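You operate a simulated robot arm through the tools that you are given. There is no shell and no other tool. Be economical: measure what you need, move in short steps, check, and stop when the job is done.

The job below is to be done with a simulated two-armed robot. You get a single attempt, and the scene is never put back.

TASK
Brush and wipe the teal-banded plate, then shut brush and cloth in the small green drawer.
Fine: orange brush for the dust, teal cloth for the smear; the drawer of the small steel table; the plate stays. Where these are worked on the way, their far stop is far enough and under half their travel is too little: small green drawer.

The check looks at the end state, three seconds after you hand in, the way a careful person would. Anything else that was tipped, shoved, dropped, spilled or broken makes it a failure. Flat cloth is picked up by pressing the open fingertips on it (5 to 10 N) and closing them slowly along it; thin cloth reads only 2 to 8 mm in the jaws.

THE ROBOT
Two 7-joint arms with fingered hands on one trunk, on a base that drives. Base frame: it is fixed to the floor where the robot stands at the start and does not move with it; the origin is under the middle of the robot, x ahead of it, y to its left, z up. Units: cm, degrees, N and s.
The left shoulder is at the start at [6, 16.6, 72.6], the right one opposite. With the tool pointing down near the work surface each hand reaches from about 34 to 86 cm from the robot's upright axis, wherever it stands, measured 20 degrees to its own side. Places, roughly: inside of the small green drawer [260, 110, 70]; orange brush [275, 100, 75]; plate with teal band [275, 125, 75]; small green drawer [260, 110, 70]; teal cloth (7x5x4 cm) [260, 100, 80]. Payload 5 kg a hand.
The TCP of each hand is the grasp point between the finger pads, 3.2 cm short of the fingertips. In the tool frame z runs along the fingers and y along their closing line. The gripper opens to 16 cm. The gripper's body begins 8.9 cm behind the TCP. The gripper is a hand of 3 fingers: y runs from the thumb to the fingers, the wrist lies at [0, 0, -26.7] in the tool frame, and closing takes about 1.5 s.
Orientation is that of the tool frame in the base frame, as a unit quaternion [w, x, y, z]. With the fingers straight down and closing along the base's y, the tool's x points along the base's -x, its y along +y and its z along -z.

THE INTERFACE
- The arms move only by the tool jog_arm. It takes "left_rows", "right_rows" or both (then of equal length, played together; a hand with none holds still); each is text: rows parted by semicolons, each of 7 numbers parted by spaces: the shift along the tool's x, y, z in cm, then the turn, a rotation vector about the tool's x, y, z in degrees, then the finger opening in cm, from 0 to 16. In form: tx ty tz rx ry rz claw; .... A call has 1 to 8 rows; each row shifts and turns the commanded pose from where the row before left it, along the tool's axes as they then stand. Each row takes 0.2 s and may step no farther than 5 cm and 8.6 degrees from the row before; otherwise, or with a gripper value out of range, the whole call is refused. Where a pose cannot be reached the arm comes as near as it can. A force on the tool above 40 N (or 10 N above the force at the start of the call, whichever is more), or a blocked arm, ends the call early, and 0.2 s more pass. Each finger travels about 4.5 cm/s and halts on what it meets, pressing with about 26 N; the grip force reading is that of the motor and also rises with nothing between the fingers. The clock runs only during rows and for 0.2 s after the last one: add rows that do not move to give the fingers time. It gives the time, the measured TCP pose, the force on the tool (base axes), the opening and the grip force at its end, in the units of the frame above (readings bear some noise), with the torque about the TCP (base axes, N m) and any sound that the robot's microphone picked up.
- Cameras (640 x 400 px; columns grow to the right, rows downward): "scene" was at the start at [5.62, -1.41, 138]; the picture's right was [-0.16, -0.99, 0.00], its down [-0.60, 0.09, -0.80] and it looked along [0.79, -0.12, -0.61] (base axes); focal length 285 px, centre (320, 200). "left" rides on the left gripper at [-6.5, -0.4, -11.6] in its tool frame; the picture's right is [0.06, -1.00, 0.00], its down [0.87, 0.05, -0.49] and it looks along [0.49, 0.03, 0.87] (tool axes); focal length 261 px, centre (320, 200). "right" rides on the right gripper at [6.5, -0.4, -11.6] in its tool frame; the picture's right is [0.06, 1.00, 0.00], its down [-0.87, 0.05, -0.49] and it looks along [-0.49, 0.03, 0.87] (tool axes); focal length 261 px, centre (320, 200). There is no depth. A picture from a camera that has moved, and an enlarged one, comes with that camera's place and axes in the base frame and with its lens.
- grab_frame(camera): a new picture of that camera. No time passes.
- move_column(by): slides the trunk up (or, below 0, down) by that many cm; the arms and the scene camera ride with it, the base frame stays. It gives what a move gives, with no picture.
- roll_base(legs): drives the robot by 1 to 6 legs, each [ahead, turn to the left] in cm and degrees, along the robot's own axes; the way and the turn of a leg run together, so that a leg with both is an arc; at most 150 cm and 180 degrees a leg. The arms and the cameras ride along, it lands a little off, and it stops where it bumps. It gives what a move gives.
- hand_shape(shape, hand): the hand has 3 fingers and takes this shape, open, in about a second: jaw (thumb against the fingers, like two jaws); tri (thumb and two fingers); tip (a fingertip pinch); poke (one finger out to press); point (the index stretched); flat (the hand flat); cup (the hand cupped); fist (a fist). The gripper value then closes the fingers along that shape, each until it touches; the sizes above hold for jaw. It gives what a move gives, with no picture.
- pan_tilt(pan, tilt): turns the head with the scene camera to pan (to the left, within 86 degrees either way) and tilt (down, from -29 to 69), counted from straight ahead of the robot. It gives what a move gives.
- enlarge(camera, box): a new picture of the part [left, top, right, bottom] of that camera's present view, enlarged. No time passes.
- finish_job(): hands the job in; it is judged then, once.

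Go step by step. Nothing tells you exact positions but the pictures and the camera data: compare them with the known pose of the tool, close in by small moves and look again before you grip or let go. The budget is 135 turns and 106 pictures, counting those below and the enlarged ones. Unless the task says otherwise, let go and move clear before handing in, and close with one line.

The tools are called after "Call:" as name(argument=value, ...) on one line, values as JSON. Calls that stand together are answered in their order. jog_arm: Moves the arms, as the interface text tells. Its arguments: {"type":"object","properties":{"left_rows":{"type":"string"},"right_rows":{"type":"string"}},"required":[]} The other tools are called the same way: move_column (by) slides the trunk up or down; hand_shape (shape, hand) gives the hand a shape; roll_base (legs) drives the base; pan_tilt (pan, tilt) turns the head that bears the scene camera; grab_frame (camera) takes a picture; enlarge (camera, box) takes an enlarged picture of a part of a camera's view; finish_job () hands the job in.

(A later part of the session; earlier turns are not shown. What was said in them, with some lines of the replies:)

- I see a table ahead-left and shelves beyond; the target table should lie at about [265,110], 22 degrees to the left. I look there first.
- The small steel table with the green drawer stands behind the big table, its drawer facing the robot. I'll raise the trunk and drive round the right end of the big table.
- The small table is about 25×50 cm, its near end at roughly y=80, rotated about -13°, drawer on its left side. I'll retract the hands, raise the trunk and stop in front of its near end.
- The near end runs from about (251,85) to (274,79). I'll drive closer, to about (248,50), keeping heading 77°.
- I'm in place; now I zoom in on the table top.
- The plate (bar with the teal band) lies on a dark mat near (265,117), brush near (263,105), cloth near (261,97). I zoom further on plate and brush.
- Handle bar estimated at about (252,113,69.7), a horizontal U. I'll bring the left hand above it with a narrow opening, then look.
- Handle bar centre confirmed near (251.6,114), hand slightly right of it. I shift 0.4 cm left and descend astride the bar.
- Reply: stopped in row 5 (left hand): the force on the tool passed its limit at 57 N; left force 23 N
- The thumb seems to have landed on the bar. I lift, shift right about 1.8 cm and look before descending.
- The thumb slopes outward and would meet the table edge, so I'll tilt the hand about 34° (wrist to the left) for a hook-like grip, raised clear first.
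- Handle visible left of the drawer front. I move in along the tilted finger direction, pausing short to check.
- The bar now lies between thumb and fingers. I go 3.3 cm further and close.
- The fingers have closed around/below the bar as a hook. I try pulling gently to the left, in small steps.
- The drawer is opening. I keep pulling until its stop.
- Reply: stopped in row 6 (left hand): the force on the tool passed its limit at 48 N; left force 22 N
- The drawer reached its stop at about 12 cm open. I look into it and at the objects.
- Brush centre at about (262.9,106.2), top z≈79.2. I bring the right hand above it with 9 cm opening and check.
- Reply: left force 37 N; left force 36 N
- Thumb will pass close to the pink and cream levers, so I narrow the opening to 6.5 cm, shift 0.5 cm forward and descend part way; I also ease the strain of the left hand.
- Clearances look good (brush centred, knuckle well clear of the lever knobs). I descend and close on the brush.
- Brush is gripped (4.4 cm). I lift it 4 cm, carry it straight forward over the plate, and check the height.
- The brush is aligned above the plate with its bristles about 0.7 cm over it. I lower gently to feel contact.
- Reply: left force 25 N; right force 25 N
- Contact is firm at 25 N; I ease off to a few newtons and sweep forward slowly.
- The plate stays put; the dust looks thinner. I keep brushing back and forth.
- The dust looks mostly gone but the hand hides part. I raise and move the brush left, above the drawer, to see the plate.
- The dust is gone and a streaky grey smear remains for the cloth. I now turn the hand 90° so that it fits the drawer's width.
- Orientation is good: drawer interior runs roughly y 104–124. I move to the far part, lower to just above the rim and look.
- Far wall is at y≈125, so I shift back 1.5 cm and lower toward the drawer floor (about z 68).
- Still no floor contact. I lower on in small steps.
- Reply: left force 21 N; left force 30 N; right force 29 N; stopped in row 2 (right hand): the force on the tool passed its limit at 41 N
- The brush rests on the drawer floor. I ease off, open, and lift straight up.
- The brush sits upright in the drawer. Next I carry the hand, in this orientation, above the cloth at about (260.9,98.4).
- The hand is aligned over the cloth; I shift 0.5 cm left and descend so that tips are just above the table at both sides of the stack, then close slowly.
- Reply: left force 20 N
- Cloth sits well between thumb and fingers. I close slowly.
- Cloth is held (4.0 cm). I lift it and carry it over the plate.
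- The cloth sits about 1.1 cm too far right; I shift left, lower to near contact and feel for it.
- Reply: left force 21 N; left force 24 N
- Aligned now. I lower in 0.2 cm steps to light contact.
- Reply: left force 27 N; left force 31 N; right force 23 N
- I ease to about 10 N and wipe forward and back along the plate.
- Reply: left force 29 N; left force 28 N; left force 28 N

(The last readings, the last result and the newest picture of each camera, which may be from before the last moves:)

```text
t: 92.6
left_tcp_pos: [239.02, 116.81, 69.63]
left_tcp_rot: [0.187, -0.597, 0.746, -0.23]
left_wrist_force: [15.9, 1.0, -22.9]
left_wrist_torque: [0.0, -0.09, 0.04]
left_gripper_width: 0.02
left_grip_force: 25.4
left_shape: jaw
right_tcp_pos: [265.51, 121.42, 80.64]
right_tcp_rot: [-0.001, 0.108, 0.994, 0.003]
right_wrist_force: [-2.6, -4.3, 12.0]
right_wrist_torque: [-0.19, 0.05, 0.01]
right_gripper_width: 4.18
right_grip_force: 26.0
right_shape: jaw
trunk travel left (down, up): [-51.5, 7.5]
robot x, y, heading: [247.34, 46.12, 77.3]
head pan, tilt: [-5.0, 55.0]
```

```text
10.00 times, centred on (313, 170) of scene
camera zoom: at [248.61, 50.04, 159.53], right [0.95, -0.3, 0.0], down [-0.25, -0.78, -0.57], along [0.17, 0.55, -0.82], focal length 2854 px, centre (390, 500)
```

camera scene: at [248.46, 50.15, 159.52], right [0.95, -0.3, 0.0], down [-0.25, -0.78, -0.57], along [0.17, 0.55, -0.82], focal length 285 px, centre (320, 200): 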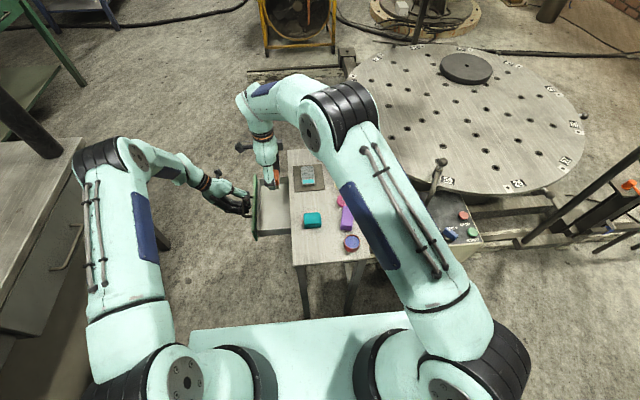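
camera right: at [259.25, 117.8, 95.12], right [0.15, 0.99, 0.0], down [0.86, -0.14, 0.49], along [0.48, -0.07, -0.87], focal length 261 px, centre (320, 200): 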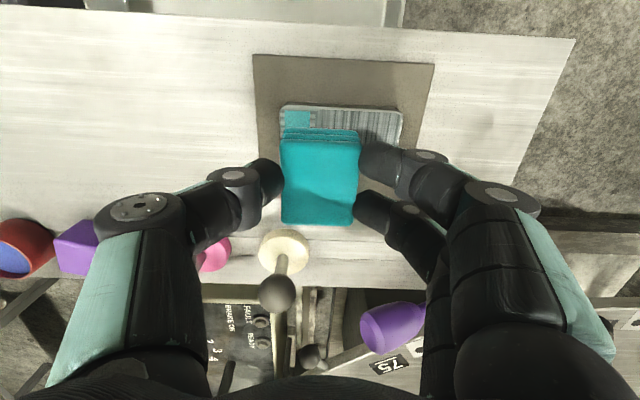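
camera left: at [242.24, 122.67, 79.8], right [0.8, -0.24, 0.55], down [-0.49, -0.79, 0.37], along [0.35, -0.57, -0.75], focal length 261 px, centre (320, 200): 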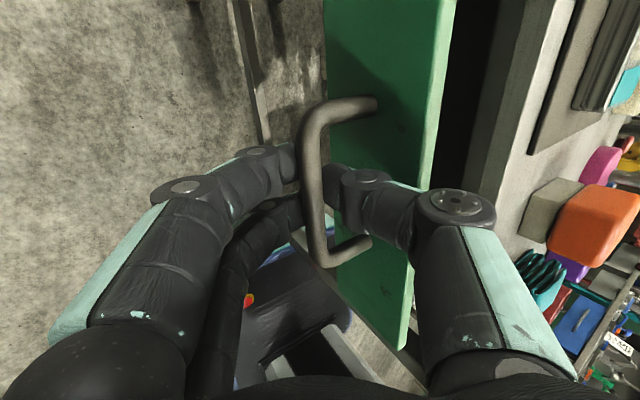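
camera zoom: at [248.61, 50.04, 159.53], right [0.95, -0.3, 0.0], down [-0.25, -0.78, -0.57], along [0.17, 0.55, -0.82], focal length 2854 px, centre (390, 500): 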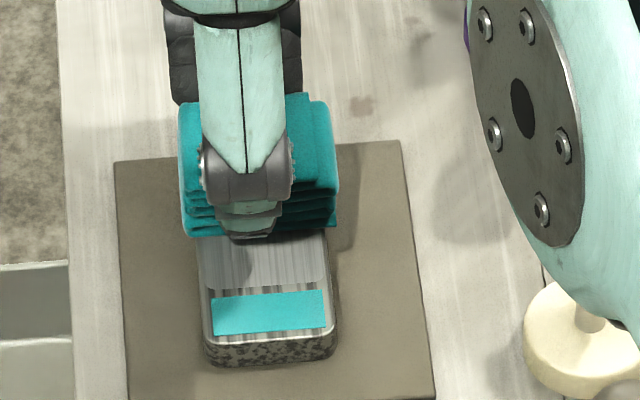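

The plate has stayed put. I lift the cloth and move it left over the drawer to inspect the plate.

Call:
jog_arm(right_rows="0 0 -3 0 0 0 2;0 0 -4 0 0 0 2;4 -1 0 0 0 0 2;4 -1 0 0 0 0 2;4 -1 0 0 0 0 2;0 0 0 0 0 0 2")

Call:
enlarge(camera="scene", box=[290, 160, 330, 185])

Call:
grab_frame(camera="right")

```text
t: 94.0
left_tcp_pos: [238.92, 116.9, 69.65]
left_tcp_rot: [0.186, -0.597, 0.746, -0.231]
left_wrist_force: [13.0, -3.8, -17.3]
left_wrist_torque: [-0.03, -0.08, 0.05]
left_gripper_width: 0.0
left_grip_force: 25.8
left_shape: jaw
right_tcp_pos: [253.05, 121.01, 87.5]
right_tcp_rot: [-0.001, 0.108, 0.994, 0.002]
right_wrist_force: [-0.5, -0.6, -0.2]
right_wrist_torque: [0.02, -0.04, 0.01]
right_gripper_width: 4.11
right_grip_force: 25.7
right_shape: jaw
trunk travel left (down, up): [-51.5, 7.5]
robot x, y, heading: [246.76, 46.28, 77.2]
head pan, tilt: [-5.0, 55.0]
```

```text
16.00 times, centred on (310, 172) of scene
camera zoom: at [248.63, 50.12, 159.52], right [0.95, -0.3, 0.0], down [-0.25, -0.78, -0.57], along [0.17, 0.55, -0.82], focal length 4566 px, centre (480, 640)
```

zoom: 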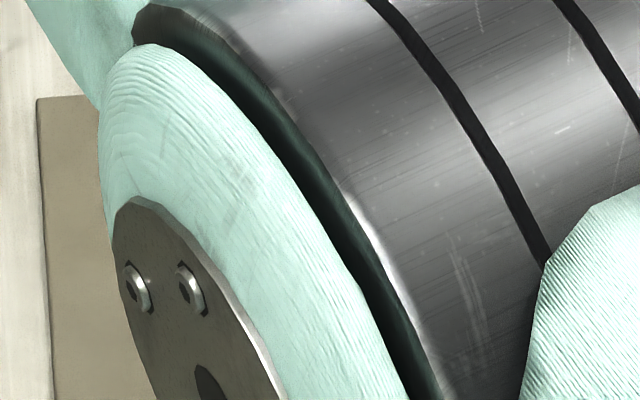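

```text
50 pictures are left
camera right: at [246.64, 122.09, 99.24], right [0.15, 0.99, 0.0], down [0.86, -0.14, 0.49], along [0.48, -0.07, -0.87], focal length 261 px, centre (320, 200)
```

right: 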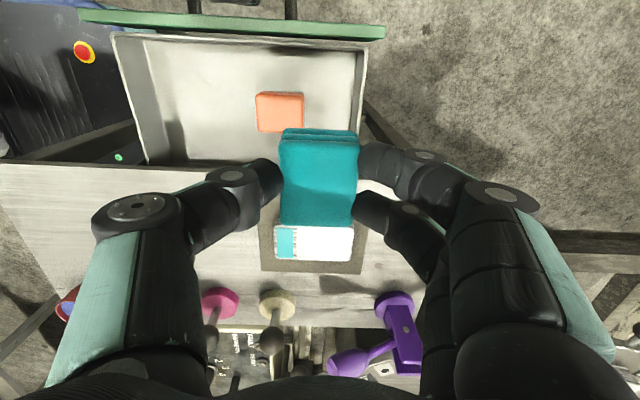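

Call:
enlarge(camera="right", box=[255, 215, 383, 295])

```text
5.00 times, centred on (319, 255) of right
camera zoom: at [246.64, 122.09, 99.24], right [0.15, 0.99, 0.0], down [0.86, -0.14, 0.49], along [0.48, -0.07, -0.87], focal length 1303 px, centre (325, -75)
```

zoom: 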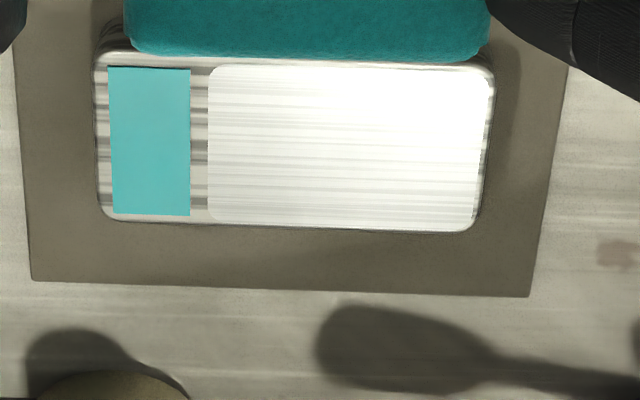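

The plate now looks bright and clean. I move the cloth above the near part of the drawer, and check the plate again from the head camera.

Call:
jog_arm(right_rows="-0.04 -3.14 0 0 0 0 2;-0.04 -3.14 0 0 0 0 2;-0.04 -3.14 0 0 0 0 2;-0.04 -3.14 0 0 0 0 2;0 0 0 0 0 0 2")

Call:
grab_frame(camera="scene")

Call:
grab_frame(camera="right")

```text
t: 95.2
left_tcp_pos: [238.93, 116.84, 69.47]
left_tcp_rot: [0.187, -0.597, 0.745, -0.231]
left_wrist_force: [13.4, -2.7, -19.4]
left_wrist_torque: [-0.03, -0.08, 0.0]
left_gripper_width: 0.0
left_grip_force: 26.0
left_shape: jaw
right_tcp_pos: [250.67, 109.01, 87.55]
right_tcp_rot: [-0.002, 0.109, 0.994, 0.002]
right_wrist_force: [-0.9, -0.8, -0.5]
right_wrist_torque: [0.01, 0.02, -0.02]
right_gripper_width: 4.08
right_grip_force: 25.6
right_shape: jaw
trunk travel left (down, up): [-51.5, 7.5]
robot x, y, heading: [247.2, 46.1, 77.5]
head pan, tilt: [-5.0, 55.0]
```

```text
48 pictures are left
camera scene: at [248.65, 50.11, 159.52], right [0.95, -0.3, 0.0], down [-0.25, -0.78, -0.57], along [0.17, 0.55, -0.82], focal length 285 px, centre (320, 200)
```

scene: 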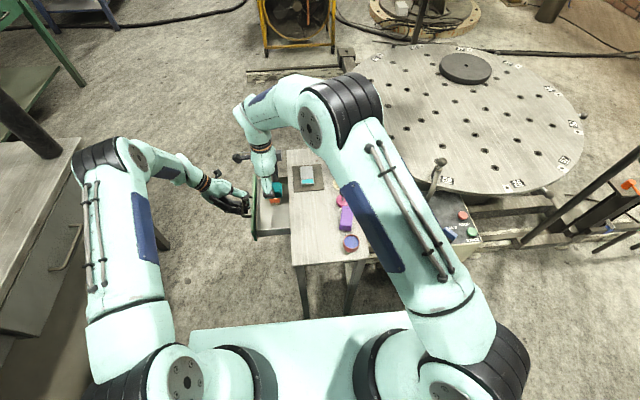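

```text
47 pictures are left
camera right: at [244.15, 109.9, 99.18], right [0.16, 0.99, 0.0], down [0.86, -0.14, 0.49], along [0.48, -0.07, -0.87], focal length 261 px, centre (320, 200)
```

right: 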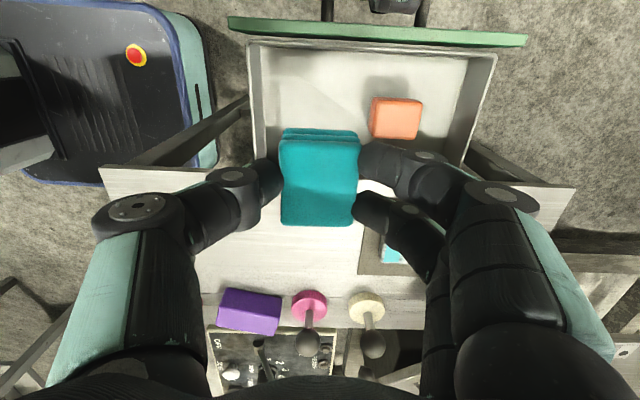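

Call:
enlarge(camera="scene", box=[288, 160, 328, 185])

Call:
enlarge(camera="scene", box=[235, 165, 331, 225])

```text
16.00 times, centred on (308, 172) of scene
camera zoom: at [248.65, 50.11, 159.52], right [0.95, -0.3, 0.0], down [-0.25, -0.78, -0.57], along [0.17, 0.55, -0.82], focal length 4566 px, centre (512, 640)
```

zoom: 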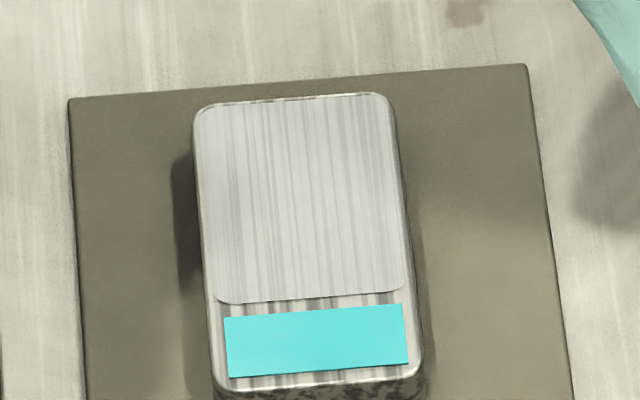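

```text
6.67 times, centred on (283, 195) of scene
camera zoom: at [248.65, 50.11, 159.52], right [0.95, -0.3, 0.0], down [-0.25, -0.78, -0.57], along [0.17, 0.55, -0.82], focal length 1902 px, centre (567, 233)
```

zoom: 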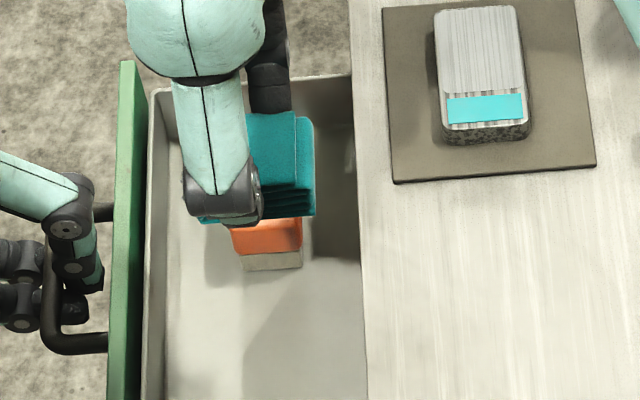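

The plate is clean bare metal and undisturbed. I lower the cloth into the drawer in front of the brush.

Call:
jog_arm(right_rows="0 -0.2 0 0 0 0 2;0 0 4 0 0 0 2;0 0 4 0 0 0 2;0 0 3.3 0 0 0 2;0 0 0 0 0 0 2")

Call:
grab_frame(camera="right")

Call:
enlarge(camera="scene", box=[235, 165, 331, 225])

```text
t: 96.4
left_tcp_pos: [238.98, 116.79, 69.65]
left_tcp_rot: [0.187, -0.596, 0.746, -0.23]
left_wrist_force: [13.8, -4.4, -19.7]
left_wrist_torque: [-0.03, -0.1, -0.01]
left_gripper_width: 0.0
left_grip_force: 26.4
left_shape: jaw
right_tcp_pos: [250.41, 108.68, 76.27]
right_tcp_rot: [0.0, 0.109, 0.994, 0.001]
right_wrist_force: [-0.2, 0.7, -0.4]
right_wrist_torque: [0.01, 0.01, 0.03]
right_gripper_width: 4.09
right_grip_force: 25.9
right_shape: jaw
trunk travel left (down, up): [-51.5, 7.5]
robot x, y, heading: [246.93, 46.08, 77.2]
head pan, tilt: [-5.0, 55.0]
```

```text
44 pictures are left
camera right: at [244.06, 109.69, 87.91], right [0.15, 0.99, 0.0], down [0.86, -0.14, 0.49], along [0.48, -0.07, -0.87], focal length 261 px, centre (320, 200)
```

right: 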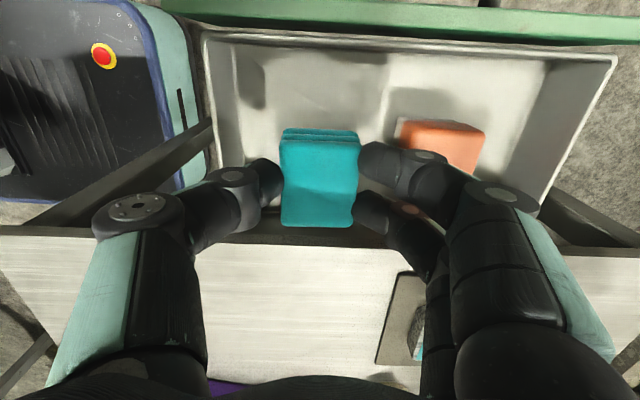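

```text
6.67 times, centred on (283, 195) of scene
camera zoom: at [248.66, 50.13, 159.52], right [0.95, -0.3, 0.0], down [-0.25, -0.78, -0.57], along [0.17, 0.55, -0.82], focal length 1902 px, centre (567, 233)
```

zoom: 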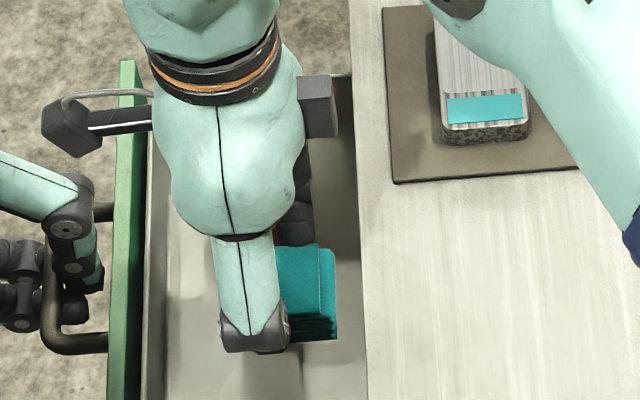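

Fingers would graze the brush top, so I shift 0.9 cm toward the near wall and lower to about 1.5 cm above the drawer floor.

Call:
jog_arm(right_rows="0 -0.9 0 0 0 0 2;0 0 1.5 0 0 0 2;0 0 1.3 0 0 0 2;0 0 0.8 0 0 0 2;0 0 0 0 0 0 2")

Call:
grab_frame(camera="right")

```text
t: 97.6
left_tcp_pos: [239.06, 116.75, 69.65]
left_tcp_rot: [0.187, -0.596, 0.746, -0.231]
left_wrist_force: [14.3, -3.7, -19.3]
left_wrist_torque: [0.0, -0.04, -0.03]
left_gripper_width: 0.0
left_grip_force: 26.1
left_shape: jaw
right_tcp_pos: [250.23, 107.72, 72.85]
right_tcp_rot: [0.0, 0.108, 0.994, 0.002]
right_wrist_force: [-0.4, -0.2, -0.2]
right_wrist_torque: [-0.03, -0.02, -0.03]
right_gripper_width: 4.1
right_grip_force: 25.8
right_shape: jaw
trunk travel left (down, up): [-51.5, 7.5]
robot x, y, heading: [246.72, 45.95, 77.2]
head pan, tilt: [-5.0, 55.0]
```

```text
42 pictures are left
camera right: at [243.9, 108.8, 84.31], right [0.16, 0.99, 0.0], down [0.86, -0.14, 0.49], along [0.48, -0.07, -0.87], focal length 261 px, centre (320, 200)
```

right: 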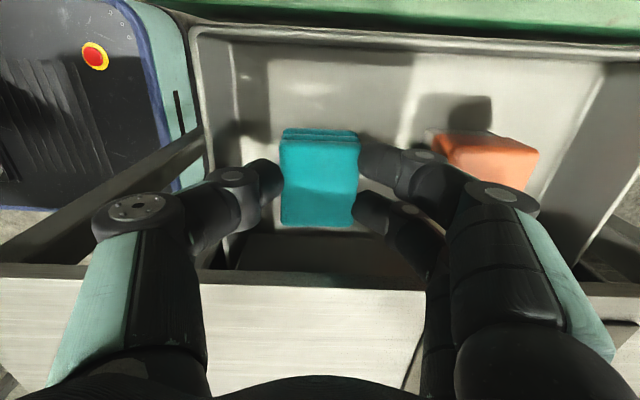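

Clear of brush and near wall. I lower 0.7 cm more and open gently.

Call:
jog_arm(right_rows="0 -0.2 0.7 0 0 0 3.5;0 0 0 0 0 0 4.6;0 0 0 0 0 0 5.2;0 0 0 0 0 0 5.6;0 0 0 0 0 0 5.6;0 0 0 0 0 0 5.6")

Call:
grab_frame(camera="right")

```text
t: 99.0
left_tcp_pos: [239.06, 116.79, 69.6]
left_tcp_rot: [0.187, -0.597, 0.746, -0.23]
left_wrist_force: [13.8, -5.1, -19.7]
left_wrist_torque: [-0.07, -0.09, 0.0]
left_gripper_width: 0.02
left_grip_force: 26.0
left_shape: jaw
right_tcp_pos: [250.37, 107.57, 72.14]
right_tcp_rot: [0.0, 0.11, 0.994, 0.001]
right_wrist_force: [0.4, 0.5, 0.3]
right_wrist_torque: [0.0, -0.02, -0.01]
right_gripper_width: 5.5
right_grip_force: 0.0
right_shape: jaw
trunk travel left (down, up): [-51.5, 7.5]
robot x, y, heading: [246.8, 46.33, 77.3]
head pan, tilt: [-5.0, 55.0]
```

```text
41 pictures are left
camera right: at [243.84, 108.61, 83.62], right [0.15, 0.99, 0.0], down [0.86, -0.14, 0.49], along [0.48, -0.07, -0.87], focal length 261 px, centre (320, 200)
```

right: 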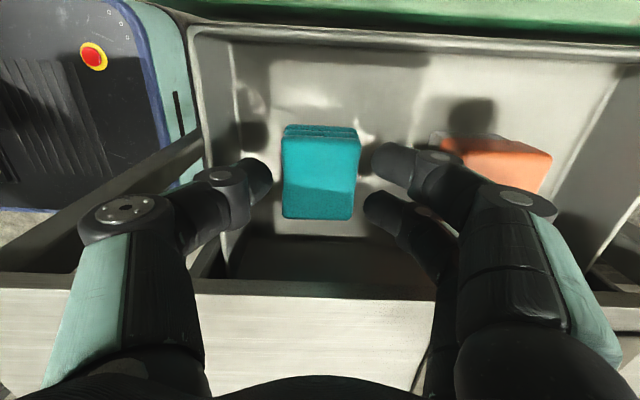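

Released. I lift the right hand straight up and check the drawer.

Call:
jog_arm(right_rows="0 0 -1.5 0 0 0 5.6;0 0 -2.5 0 0 0 5.6;0 0 -4 0 0 0 5.6;0 0 -4.5 0 0 0 5.6;0 0 -4.5 0 0 0 5.6;0 0 -4.5 0 0 0 5.6;0 0 0 0 0 0 5.6")

Call:
grab_frame(camera="right")

Call:
grab_frame(camera="left")

```text
t: 100.6
left_tcp_pos: [238.87, 116.81, 69.6]
left_tcp_rot: [0.186, -0.596, 0.746, -0.23]
left_wrist_force: [13.8, -4.3, -19.5]
left_wrist_torque: [0.0, -0.09, 0.01]
left_gripper_width: 0.0
left_grip_force: 25.7
left_shape: jaw
right_tcp_pos: [250.38, 107.51, 93.47]
right_tcp_rot: [-0.001, 0.109, 0.994, 0.002]
right_wrist_force: [0.1, -0.3, 0.5]
right_wrist_torque: [0.02, 0.0, -0.01]
right_gripper_width: 5.55
right_grip_force: 0.1
right_shape: jaw
trunk travel left (down, up): [-51.5, 7.5]
robot x, y, heading: [247.47, 45.75, 77.2]
head pan, tilt: [-5.0, 55.0]
```

```text
40 pictures are left
camera right: at [243.84, 108.5, 105.04], right [0.15, 0.99, 0.0], down [0.86, -0.14, 0.49], along [0.48, -0.07, -0.87], focal length 261 px, centre (320, 200)
```

right: 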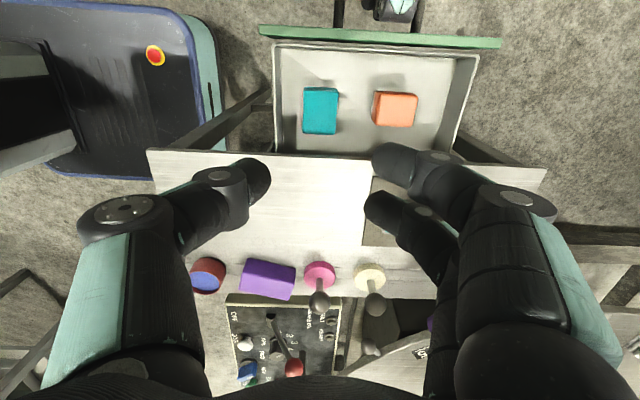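

```text
39 pictures are left
camera left: at [234.31, 124.45, 79.4], right [0.79, -0.24, 0.57], down [-0.51, -0.78, 0.37], along [0.35, -0.58, -0.74], focal length 261 px, centre (320, 200)
```

left: 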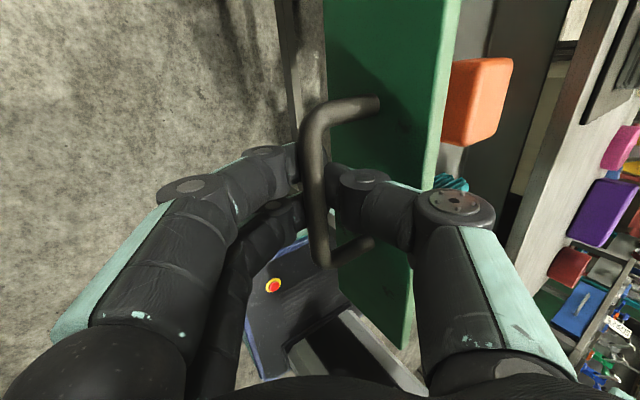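

Both lie in the drawer, below its rim. I first clear the right hand upward and to the right, then start pushing the drawer with the left hand.

Call:
jog_arm(right_rows="0 0 -4.5 0 0 0 6;0 0 -4.5 0 0 0 6;0 0 -3 0 0 0 6;-4.5 0 0 0 0 0 6;-4.5 0 0 0 0 0 6;-4.5 0 0 0 0 0 6;-4.5 0 0 0 0 0 6")

Call:
jog_arm(left_rows="0 -0.83 0.56 0 0 0 0;0 -0.83 0.56 0 0 0 0;0 -0.83 0.56 0 0 0 0;0 -0.83 0.56 0 0 0 0;0 -0.83 0.56 0 0 0 0;0 -0.83 0.56 0 0 0 0;0 0 0 0 0 0 0")

Call:
grab_frame(camera="left")

Call:
grab_frame(camera="scene")

```text
t: 102.2
left_tcp_pos: [238.99, 116.78, 69.55]
left_tcp_rot: [0.187, -0.596, 0.746, -0.231]
left_wrist_force: [13.6, -4.1, -21.1]
left_wrist_torque: [-0.03, -0.07, 0.01]
left_gripper_width: 0.0
left_grip_force: 26.0
left_shape: jaw
right_tcp_pos: [267.94, 103.64, 105.45]
right_tcp_rot: [-0.001, 0.108, 0.994, 0.002]
right_wrist_force: [0.5, 0.0, -0.4]
right_wrist_torque: [0.0, 0.02, 0.01]
right_gripper_width: 5.95
right_grip_force: 0.1
right_shape: jaw
trunk travel left (down, up): [-51.5, 7.5]
robot x, y, heading: [247.09, 46.01, 77.3]
head pan, tilt: [-5.0, 55.0]
```

```text
t: 103.8
left_tcp_pos: [244.93, 115.55, 69.5]
left_tcp_rot: [0.187, -0.597, 0.745, -0.23]
left_wrist_force: [2.9, 4.4, -15.2]
left_wrist_torque: [0.02, 0.02, 0.03]
left_gripper_width: 0.02
left_grip_force: 26.2
left_shape: jaw
right_tcp_pos: [267.82, 103.54, 105.53]
right_tcp_rot: [0.0, 0.109, 0.994, 0.002]
right_wrist_force: [-1.1, 0.5, 0.0]
right_wrist_torque: [0.03, 0.02, 0.0]
right_gripper_width: 5.96
right_grip_force: 0.0
right_shape: jaw
trunk travel left (down, up): [-51.5, 7.5]
robot x, y, heading: [247.05, 45.94, 77.3]
head pan, tilt: [-5.0, 55.0]
```

```text
38 pictures are left
camera left: at [240.18, 123.17, 79.42], right [0.79, -0.24, 0.57], down [-0.51, -0.78, 0.37], along [0.35, -0.58, -0.74], focal length 261 px, centre (320, 200)
```

left: 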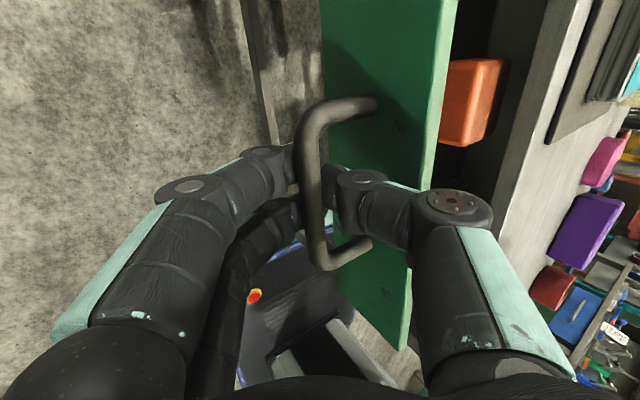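

```text
37 pictures are left
camera scene: at [248.65, 50.15, 159.52], right [0.95, -0.3, 0.0], down [-0.25, -0.78, -0.57], along [0.17, 0.55, -0.82], focal length 285 px, centre (320, 200)
```

scene: 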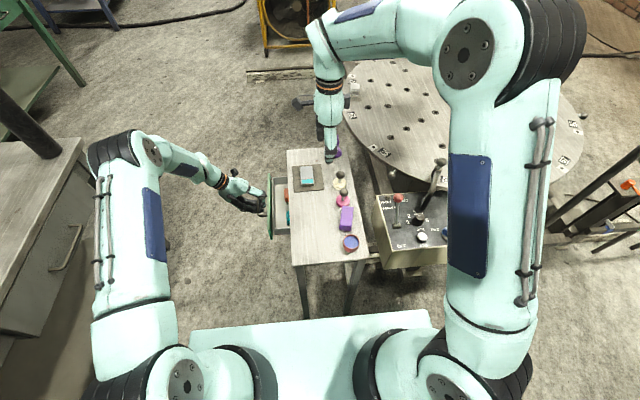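

The drawer moves smoothly with the contents going under. I keep pushing to closed.

Call:
jog_arm(left_rows="0 -0.83 0.56 0 0 0 0;0 -0.83 0.56 0 0 0 0;0 -0.83 0.56 0 0 0 0;0 -0.83 0.56 0 0 0 0;0 -0.83 0.56 0 0 0 0;0 -0.5 0.34 0 0 0 0;0 0 0 0 0 0 0")

Call:
grab_frame(camera="left")

Call:
enlarge(camera="scene", box=[235, 155, 347, 225])

```text
t: 105.4
left_tcp_pos: [250.3, 114.21, 69.6]
left_tcp_rot: [0.187, -0.597, 0.746, -0.231]
left_wrist_force: [2.7, 12.5, -22.1]
left_wrist_torque: [0.14, 0.0, 0.0]
left_gripper_width: 0.0
left_grip_force: 26.2
left_shape: jaw
right_tcp_pos: [267.99, 103.75, 105.44]
right_tcp_rot: [-0.001, 0.109, 0.994, 0.001]
right_wrist_force: [0.6, -0.7, -1.0]
right_wrist_torque: [-0.02, -0.02, -0.01]
right_gripper_width: 5.97
right_grip_force: 0.2
right_shape: jaw
trunk travel left (down, up): [-51.5, 7.5]
robot x, y, heading: [247.15, 46.25, 77.4]
head pan, tilt: [-5.0, 55.0]
```

```text
36 pictures are left
camera left: at [245.63, 122.01, 79.46], right [0.79, -0.24, 0.57], down [-0.51, -0.78, 0.37], along [0.35, -0.58, -0.74], focal length 261 px, centre (320, 200)
```

left: 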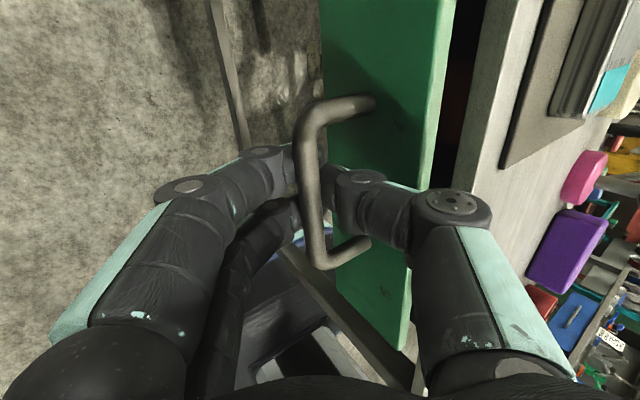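

```text
5.71 times, centred on (291, 190) of scene
camera zoom: at [248.68, 50.25, 159.52], right [0.95, -0.3, 0.0], down [-0.25, -0.78, -0.57], along [0.17, 0.54, -0.82], focal length 1631 px, centre (486, 257)
```

zoom: 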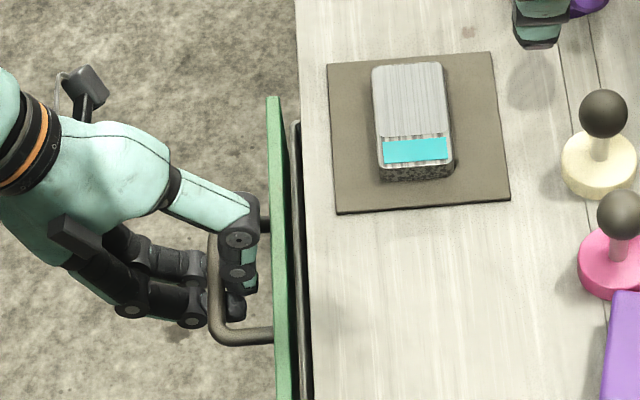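

About 1 cm of gap remains. I push on in small steps.

Call:
jog_arm(left_rows="0 -0.33 0.22 0 0 0 0;0 -0.33 0.22 0 0 0 0;0 -0.33 0.22 0 0 0 0;0 -0.25 0.17 0 0 0 0;0 0 0 0 0 0 0")

Call:
enlarge(camera="scene", box=[255, 155, 319, 195])

```text
t: 106.6
left_tcp_pos: [251.8, 114.01, 69.67]
left_tcp_rot: [0.186, -0.597, 0.745, -0.231]
left_wrist_force: [4.4, 11.8, -20.5]
left_wrist_torque: [0.12, -0.01, -0.01]
left_gripper_width: 0.01
left_grip_force: 26.2
left_shape: jaw
right_tcp_pos: [267.78, 103.6, 105.5]
right_tcp_rot: [-0.001, 0.109, 0.994, 0.002]
right_wrist_force: [-0.2, -0.1, -0.1]
right_wrist_torque: [-0.02, 0.01, 0.01]
right_gripper_width: 5.94
right_grip_force: 0.0
right_shape: jaw
trunk travel left (down, up): [-51.5, 7.5]
robot x, y, heading: [246.91, 46.32, 77.4]
head pan, tilt: [-5.0, 55.0]
```

```text
10.00 times, centred on (287, 175) of scene
camera zoom: at [248.68, 50.22, 159.52], right [0.95, -0.3, 0.0], down [-0.25, -0.78, -0.57], along [0.17, 0.54, -0.82], focal length 2854 px, centre (650, 450)
```

zoom: 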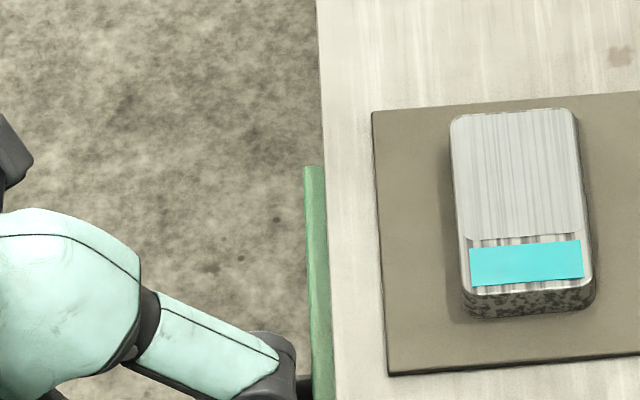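

Nearly flush; I push a little further until the stop is felt.

Call:
jog_arm(left_rows="0 -0.25 0.17 0 0 0 0;0 -0.25 0.17 0 0 0 0;0 0 0 0 0 0 0")

Call:
enlarge(camera="scene", box=[235, 175, 331, 235])

```text
t: 107.4
left_tcp_pos: [252.15, 113.81, 69.86]
left_tcp_rot: [0.187, -0.598, 0.745, -0.229]
left_wrist_force: [-8.3, 11.8, -19.3]
left_wrist_torque: [0.1, 0.1, 0.03]
left_gripper_width: 0.0
left_grip_force: 26.2
left_shape: jaw
right_tcp_pos: [267.72, 103.65, 105.42]
right_tcp_rot: [-0.001, 0.109, 0.994, 0.002]
right_wrist_force: [0.3, 0.9, 0.1]
right_wrist_torque: [-0.03, 0.0, -0.02]
right_gripper_width: 5.96
right_grip_force: 0.0
right_shape: jaw
trunk travel left (down, up): [-51.5, 7.5]
robot x, y, heading: [246.91, 45.71, 77.3]
head pan, tilt: [-5.0, 55.0]
```

```text
6.67 times, centred on (283, 205) of scene
camera zoom: at [248.59, 50.2, 159.52], right [0.95, -0.3, 0.0], down [-0.25, -0.78, -0.57], along [0.17, 0.55, -0.82], focal length 1902 px, centre (567, 167)
```

zoom: 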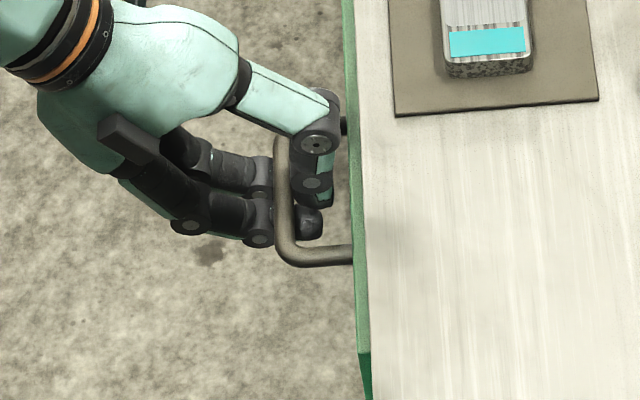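

The reaction force appears; one more firm nudge to be sure, then compare with the handle's original place.

Call:
jog_arm(left_rows="0 -0.25 0.17 0 0 0 0;0 -0.15 0.1 0 0 0 0;0 0 0 0 0 0 0")

Call:
enlarge(camera="scene", box=[275, 185, 339, 225])

```text
t: 108.2
left_tcp_pos: [252.69, 113.6, 69.59]
left_tcp_rot: [0.186, -0.597, 0.746, -0.231]
left_wrist_force: [-14.2, 3.0, -16.6]
left_wrist_torque: [0.0, 0.02, 0.01]
left_gripper_width: 0.01
left_grip_force: 25.9
left_shape: jaw
right_tcp_pos: [267.67, 103.66, 105.4]
right_tcp_rot: [-0.001, 0.109, 0.994, 0.002]
right_wrist_force: [-0.4, 1.1, 0.0]
right_wrist_torque: [0.0, 0.01, -0.02]
right_gripper_width: 5.94
right_grip_force: 0.0
right_shape: jaw
trunk travel left (down, up): [-51.5, 7.5]
robot x, y, heading: [247.1, 46.1, 77.3]
head pan, tilt: [-5.0, 55.0]
```

```text
10.00 times, centred on (307, 205) of scene
camera zoom: at [248.53, 50.12, 159.52], right [0.95, -0.3, 0.0], down [-0.25, -0.78, -0.57], along [0.17, 0.55, -0.82], focal length 2854 px, centre (450, 150)
```

zoom: 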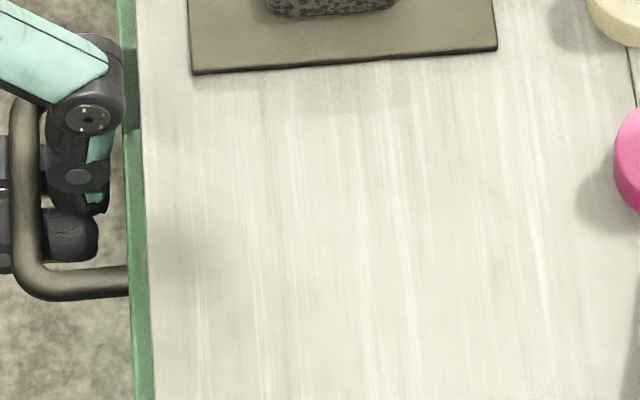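

Geometry matches the initial closed view. I release carefully: ease left within the slack, open, and back out along the finger axis.

Call:
jog_arm(left_rows="0 0.6 -0.4 0 0 0 0.8;0 0.3 -0.2 0 0 0 1.6;0 0 0 0 0 0 2.4;0 0 0 0 0 0 2.8;0 0 0 0 0 0 2.8;0 0 0 0 0 0 2.8")

Call:
grab_frame(camera="left")

```text
t: 109.6
left_tcp_pos: [251.79, 113.92, 69.72]
left_tcp_rot: [0.187, -0.597, 0.746, -0.23]
left_wrist_force: [-6.0, 2.9, 1.7]
left_wrist_torque: [-0.04, -0.05, 0.06]
left_gripper_width: 2.62
left_grip_force: 0.1
left_shape: jaw
right_tcp_pos: [267.83, 103.54, 105.53]
right_tcp_rot: [-0.001, 0.108, 0.994, 0.003]
right_wrist_force: [-0.4, 0.3, 0.5]
right_wrist_torque: [0.05, -0.02, -0.04]
right_gripper_width: 5.95
right_grip_force: 0.1
right_shape: jaw
trunk travel left (down, up): [-51.5, 7.5]
robot x, y, heading: [246.95, 46.06, 77.2]
head pan, tilt: [-5.0, 55.0]
```

```text
31 pictures are left
camera left: at [247.06, 121.54, 79.6], right [0.79, -0.24, 0.57], down [-0.51, -0.78, 0.37], along [0.35, -0.58, -0.74], focal length 261 px, centre (320, 200)
```

left: 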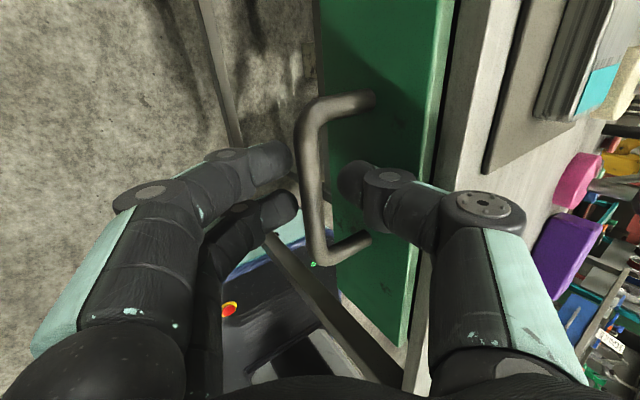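

Open and free. I back out along the tool axis, then check the drawer.

Call:
jog_arm(left_rows="0 0.3 0 0 0 0 2.8;0 0 -1.5 0 0 0 2.8;0 0 -2 0 0 0 2.8;0 0 -3 0 0 0 2.8;0 0 -4 0 0 0 2.8;0 0 -4 0 0 0 2.8;0 0 -4 0 0 0 2.8;0 0 0 0 0 0 2.8")

Call:
grab_frame(camera="left")

Call:
enlarge(camera="scene", box=[255, 130, 383, 270])

```text
t: 111.4
left_tcp_pos: [241.18, 116.23, 84.8]
left_tcp_rot: [0.187, -0.596, 0.746, -0.231]
left_wrist_force: [-0.3, 0.6, -0.1]
left_wrist_torque: [0.03, 0.01, 0.03]
left_gripper_width: 2.77
left_grip_force: 0.2
left_shape: jaw
right_tcp_pos: [267.79, 103.71, 105.6]
right_tcp_rot: [-0.001, 0.109, 0.994, 0.003]
right_wrist_force: [-0.2, 0.4, -0.2]
right_wrist_torque: [0.03, 0.0, 0.04]
right_gripper_width: 5.95
right_grip_force: 0.1
right_shape: jaw
trunk travel left (down, up): [-51.5, 7.5]
robot x, y, heading: [247.01, 46.32, 77.8]
head pan, tilt: [-5.0, 55.0]
```

```text
30 pictures are left
camera left: at [236.5, 123.84, 94.6], right [0.79, -0.24, 0.57], down [-0.51, -0.78, 0.37], along [0.35, -0.58, -0.74], focal length 261 px, centre (320, 200)
```

left: 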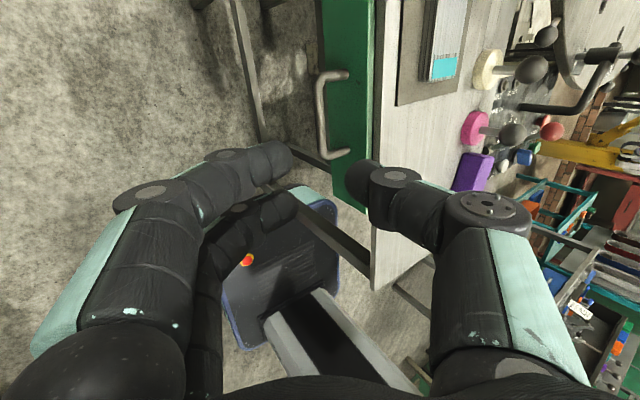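

```text
2.86 times, centred on (319, 200) of scene
camera zoom: at [248.65, 49.99, 159.53], right [0.95, -0.3, 0.0], down [-0.25, -0.78, -0.57], along [0.17, 0.55, -0.82], focal length 815 px, centre (323, 200)
```

zoom: 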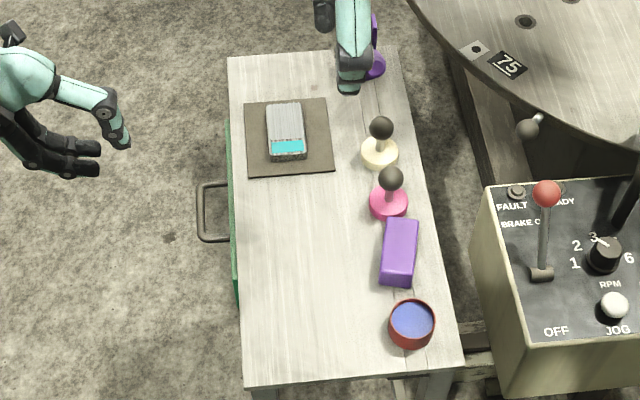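

Everything else stands untouched. I check closely that the drawer front is flush.

Call:
enlarge(camera="scene", box=[275, 185, 339, 225])

Call:
enlarge(camera="left", box=[290, 0, 418, 80])

```text
10.00 times, centred on (307, 205) of scene
camera zoom: at [248.65, 49.99, 159.53], right [0.95, -0.3, 0.0], down [-0.25, -0.78, -0.57], along [0.17, 0.55, -0.82], focal length 2854 px, centre (450, 150)
```

zoom: 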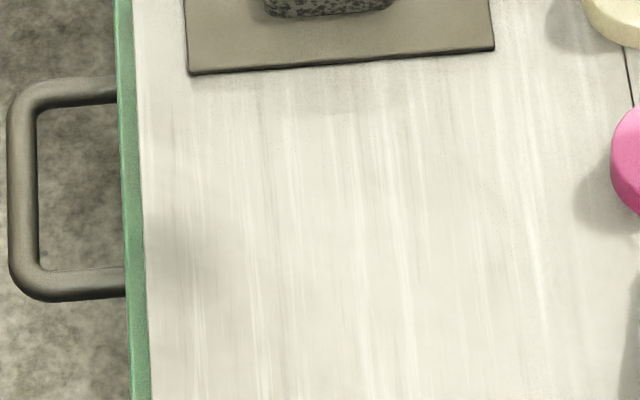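

```text
5.00 times, centred on (354, 40) of left
camera zoom: at [236.5, 123.84, 94.6], right [0.79, -0.24, 0.57], down [-0.51, -0.78, 0.37], along [0.35, -0.58, -0.74], focal length 1303 px, centre (150, 1000)
```

zoom: 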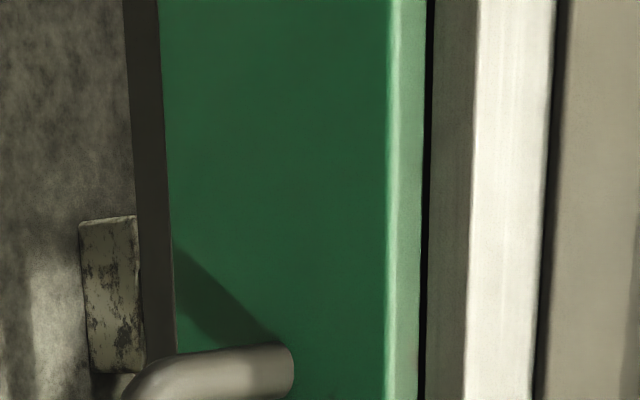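

The front sits flush and matches the initial closed view, the plate is clean in its place and both hands are clear, so I hand in.

Call:
finish_job()

```text
The job is handed in.
```

The teal-banded plate was brushed and wiped down to clean, bare metal and stayed in its place. The brush and cloth are inside the small green drawer, which is shut flush. I saw nothing else moved or tipped over, and the job is handed in.
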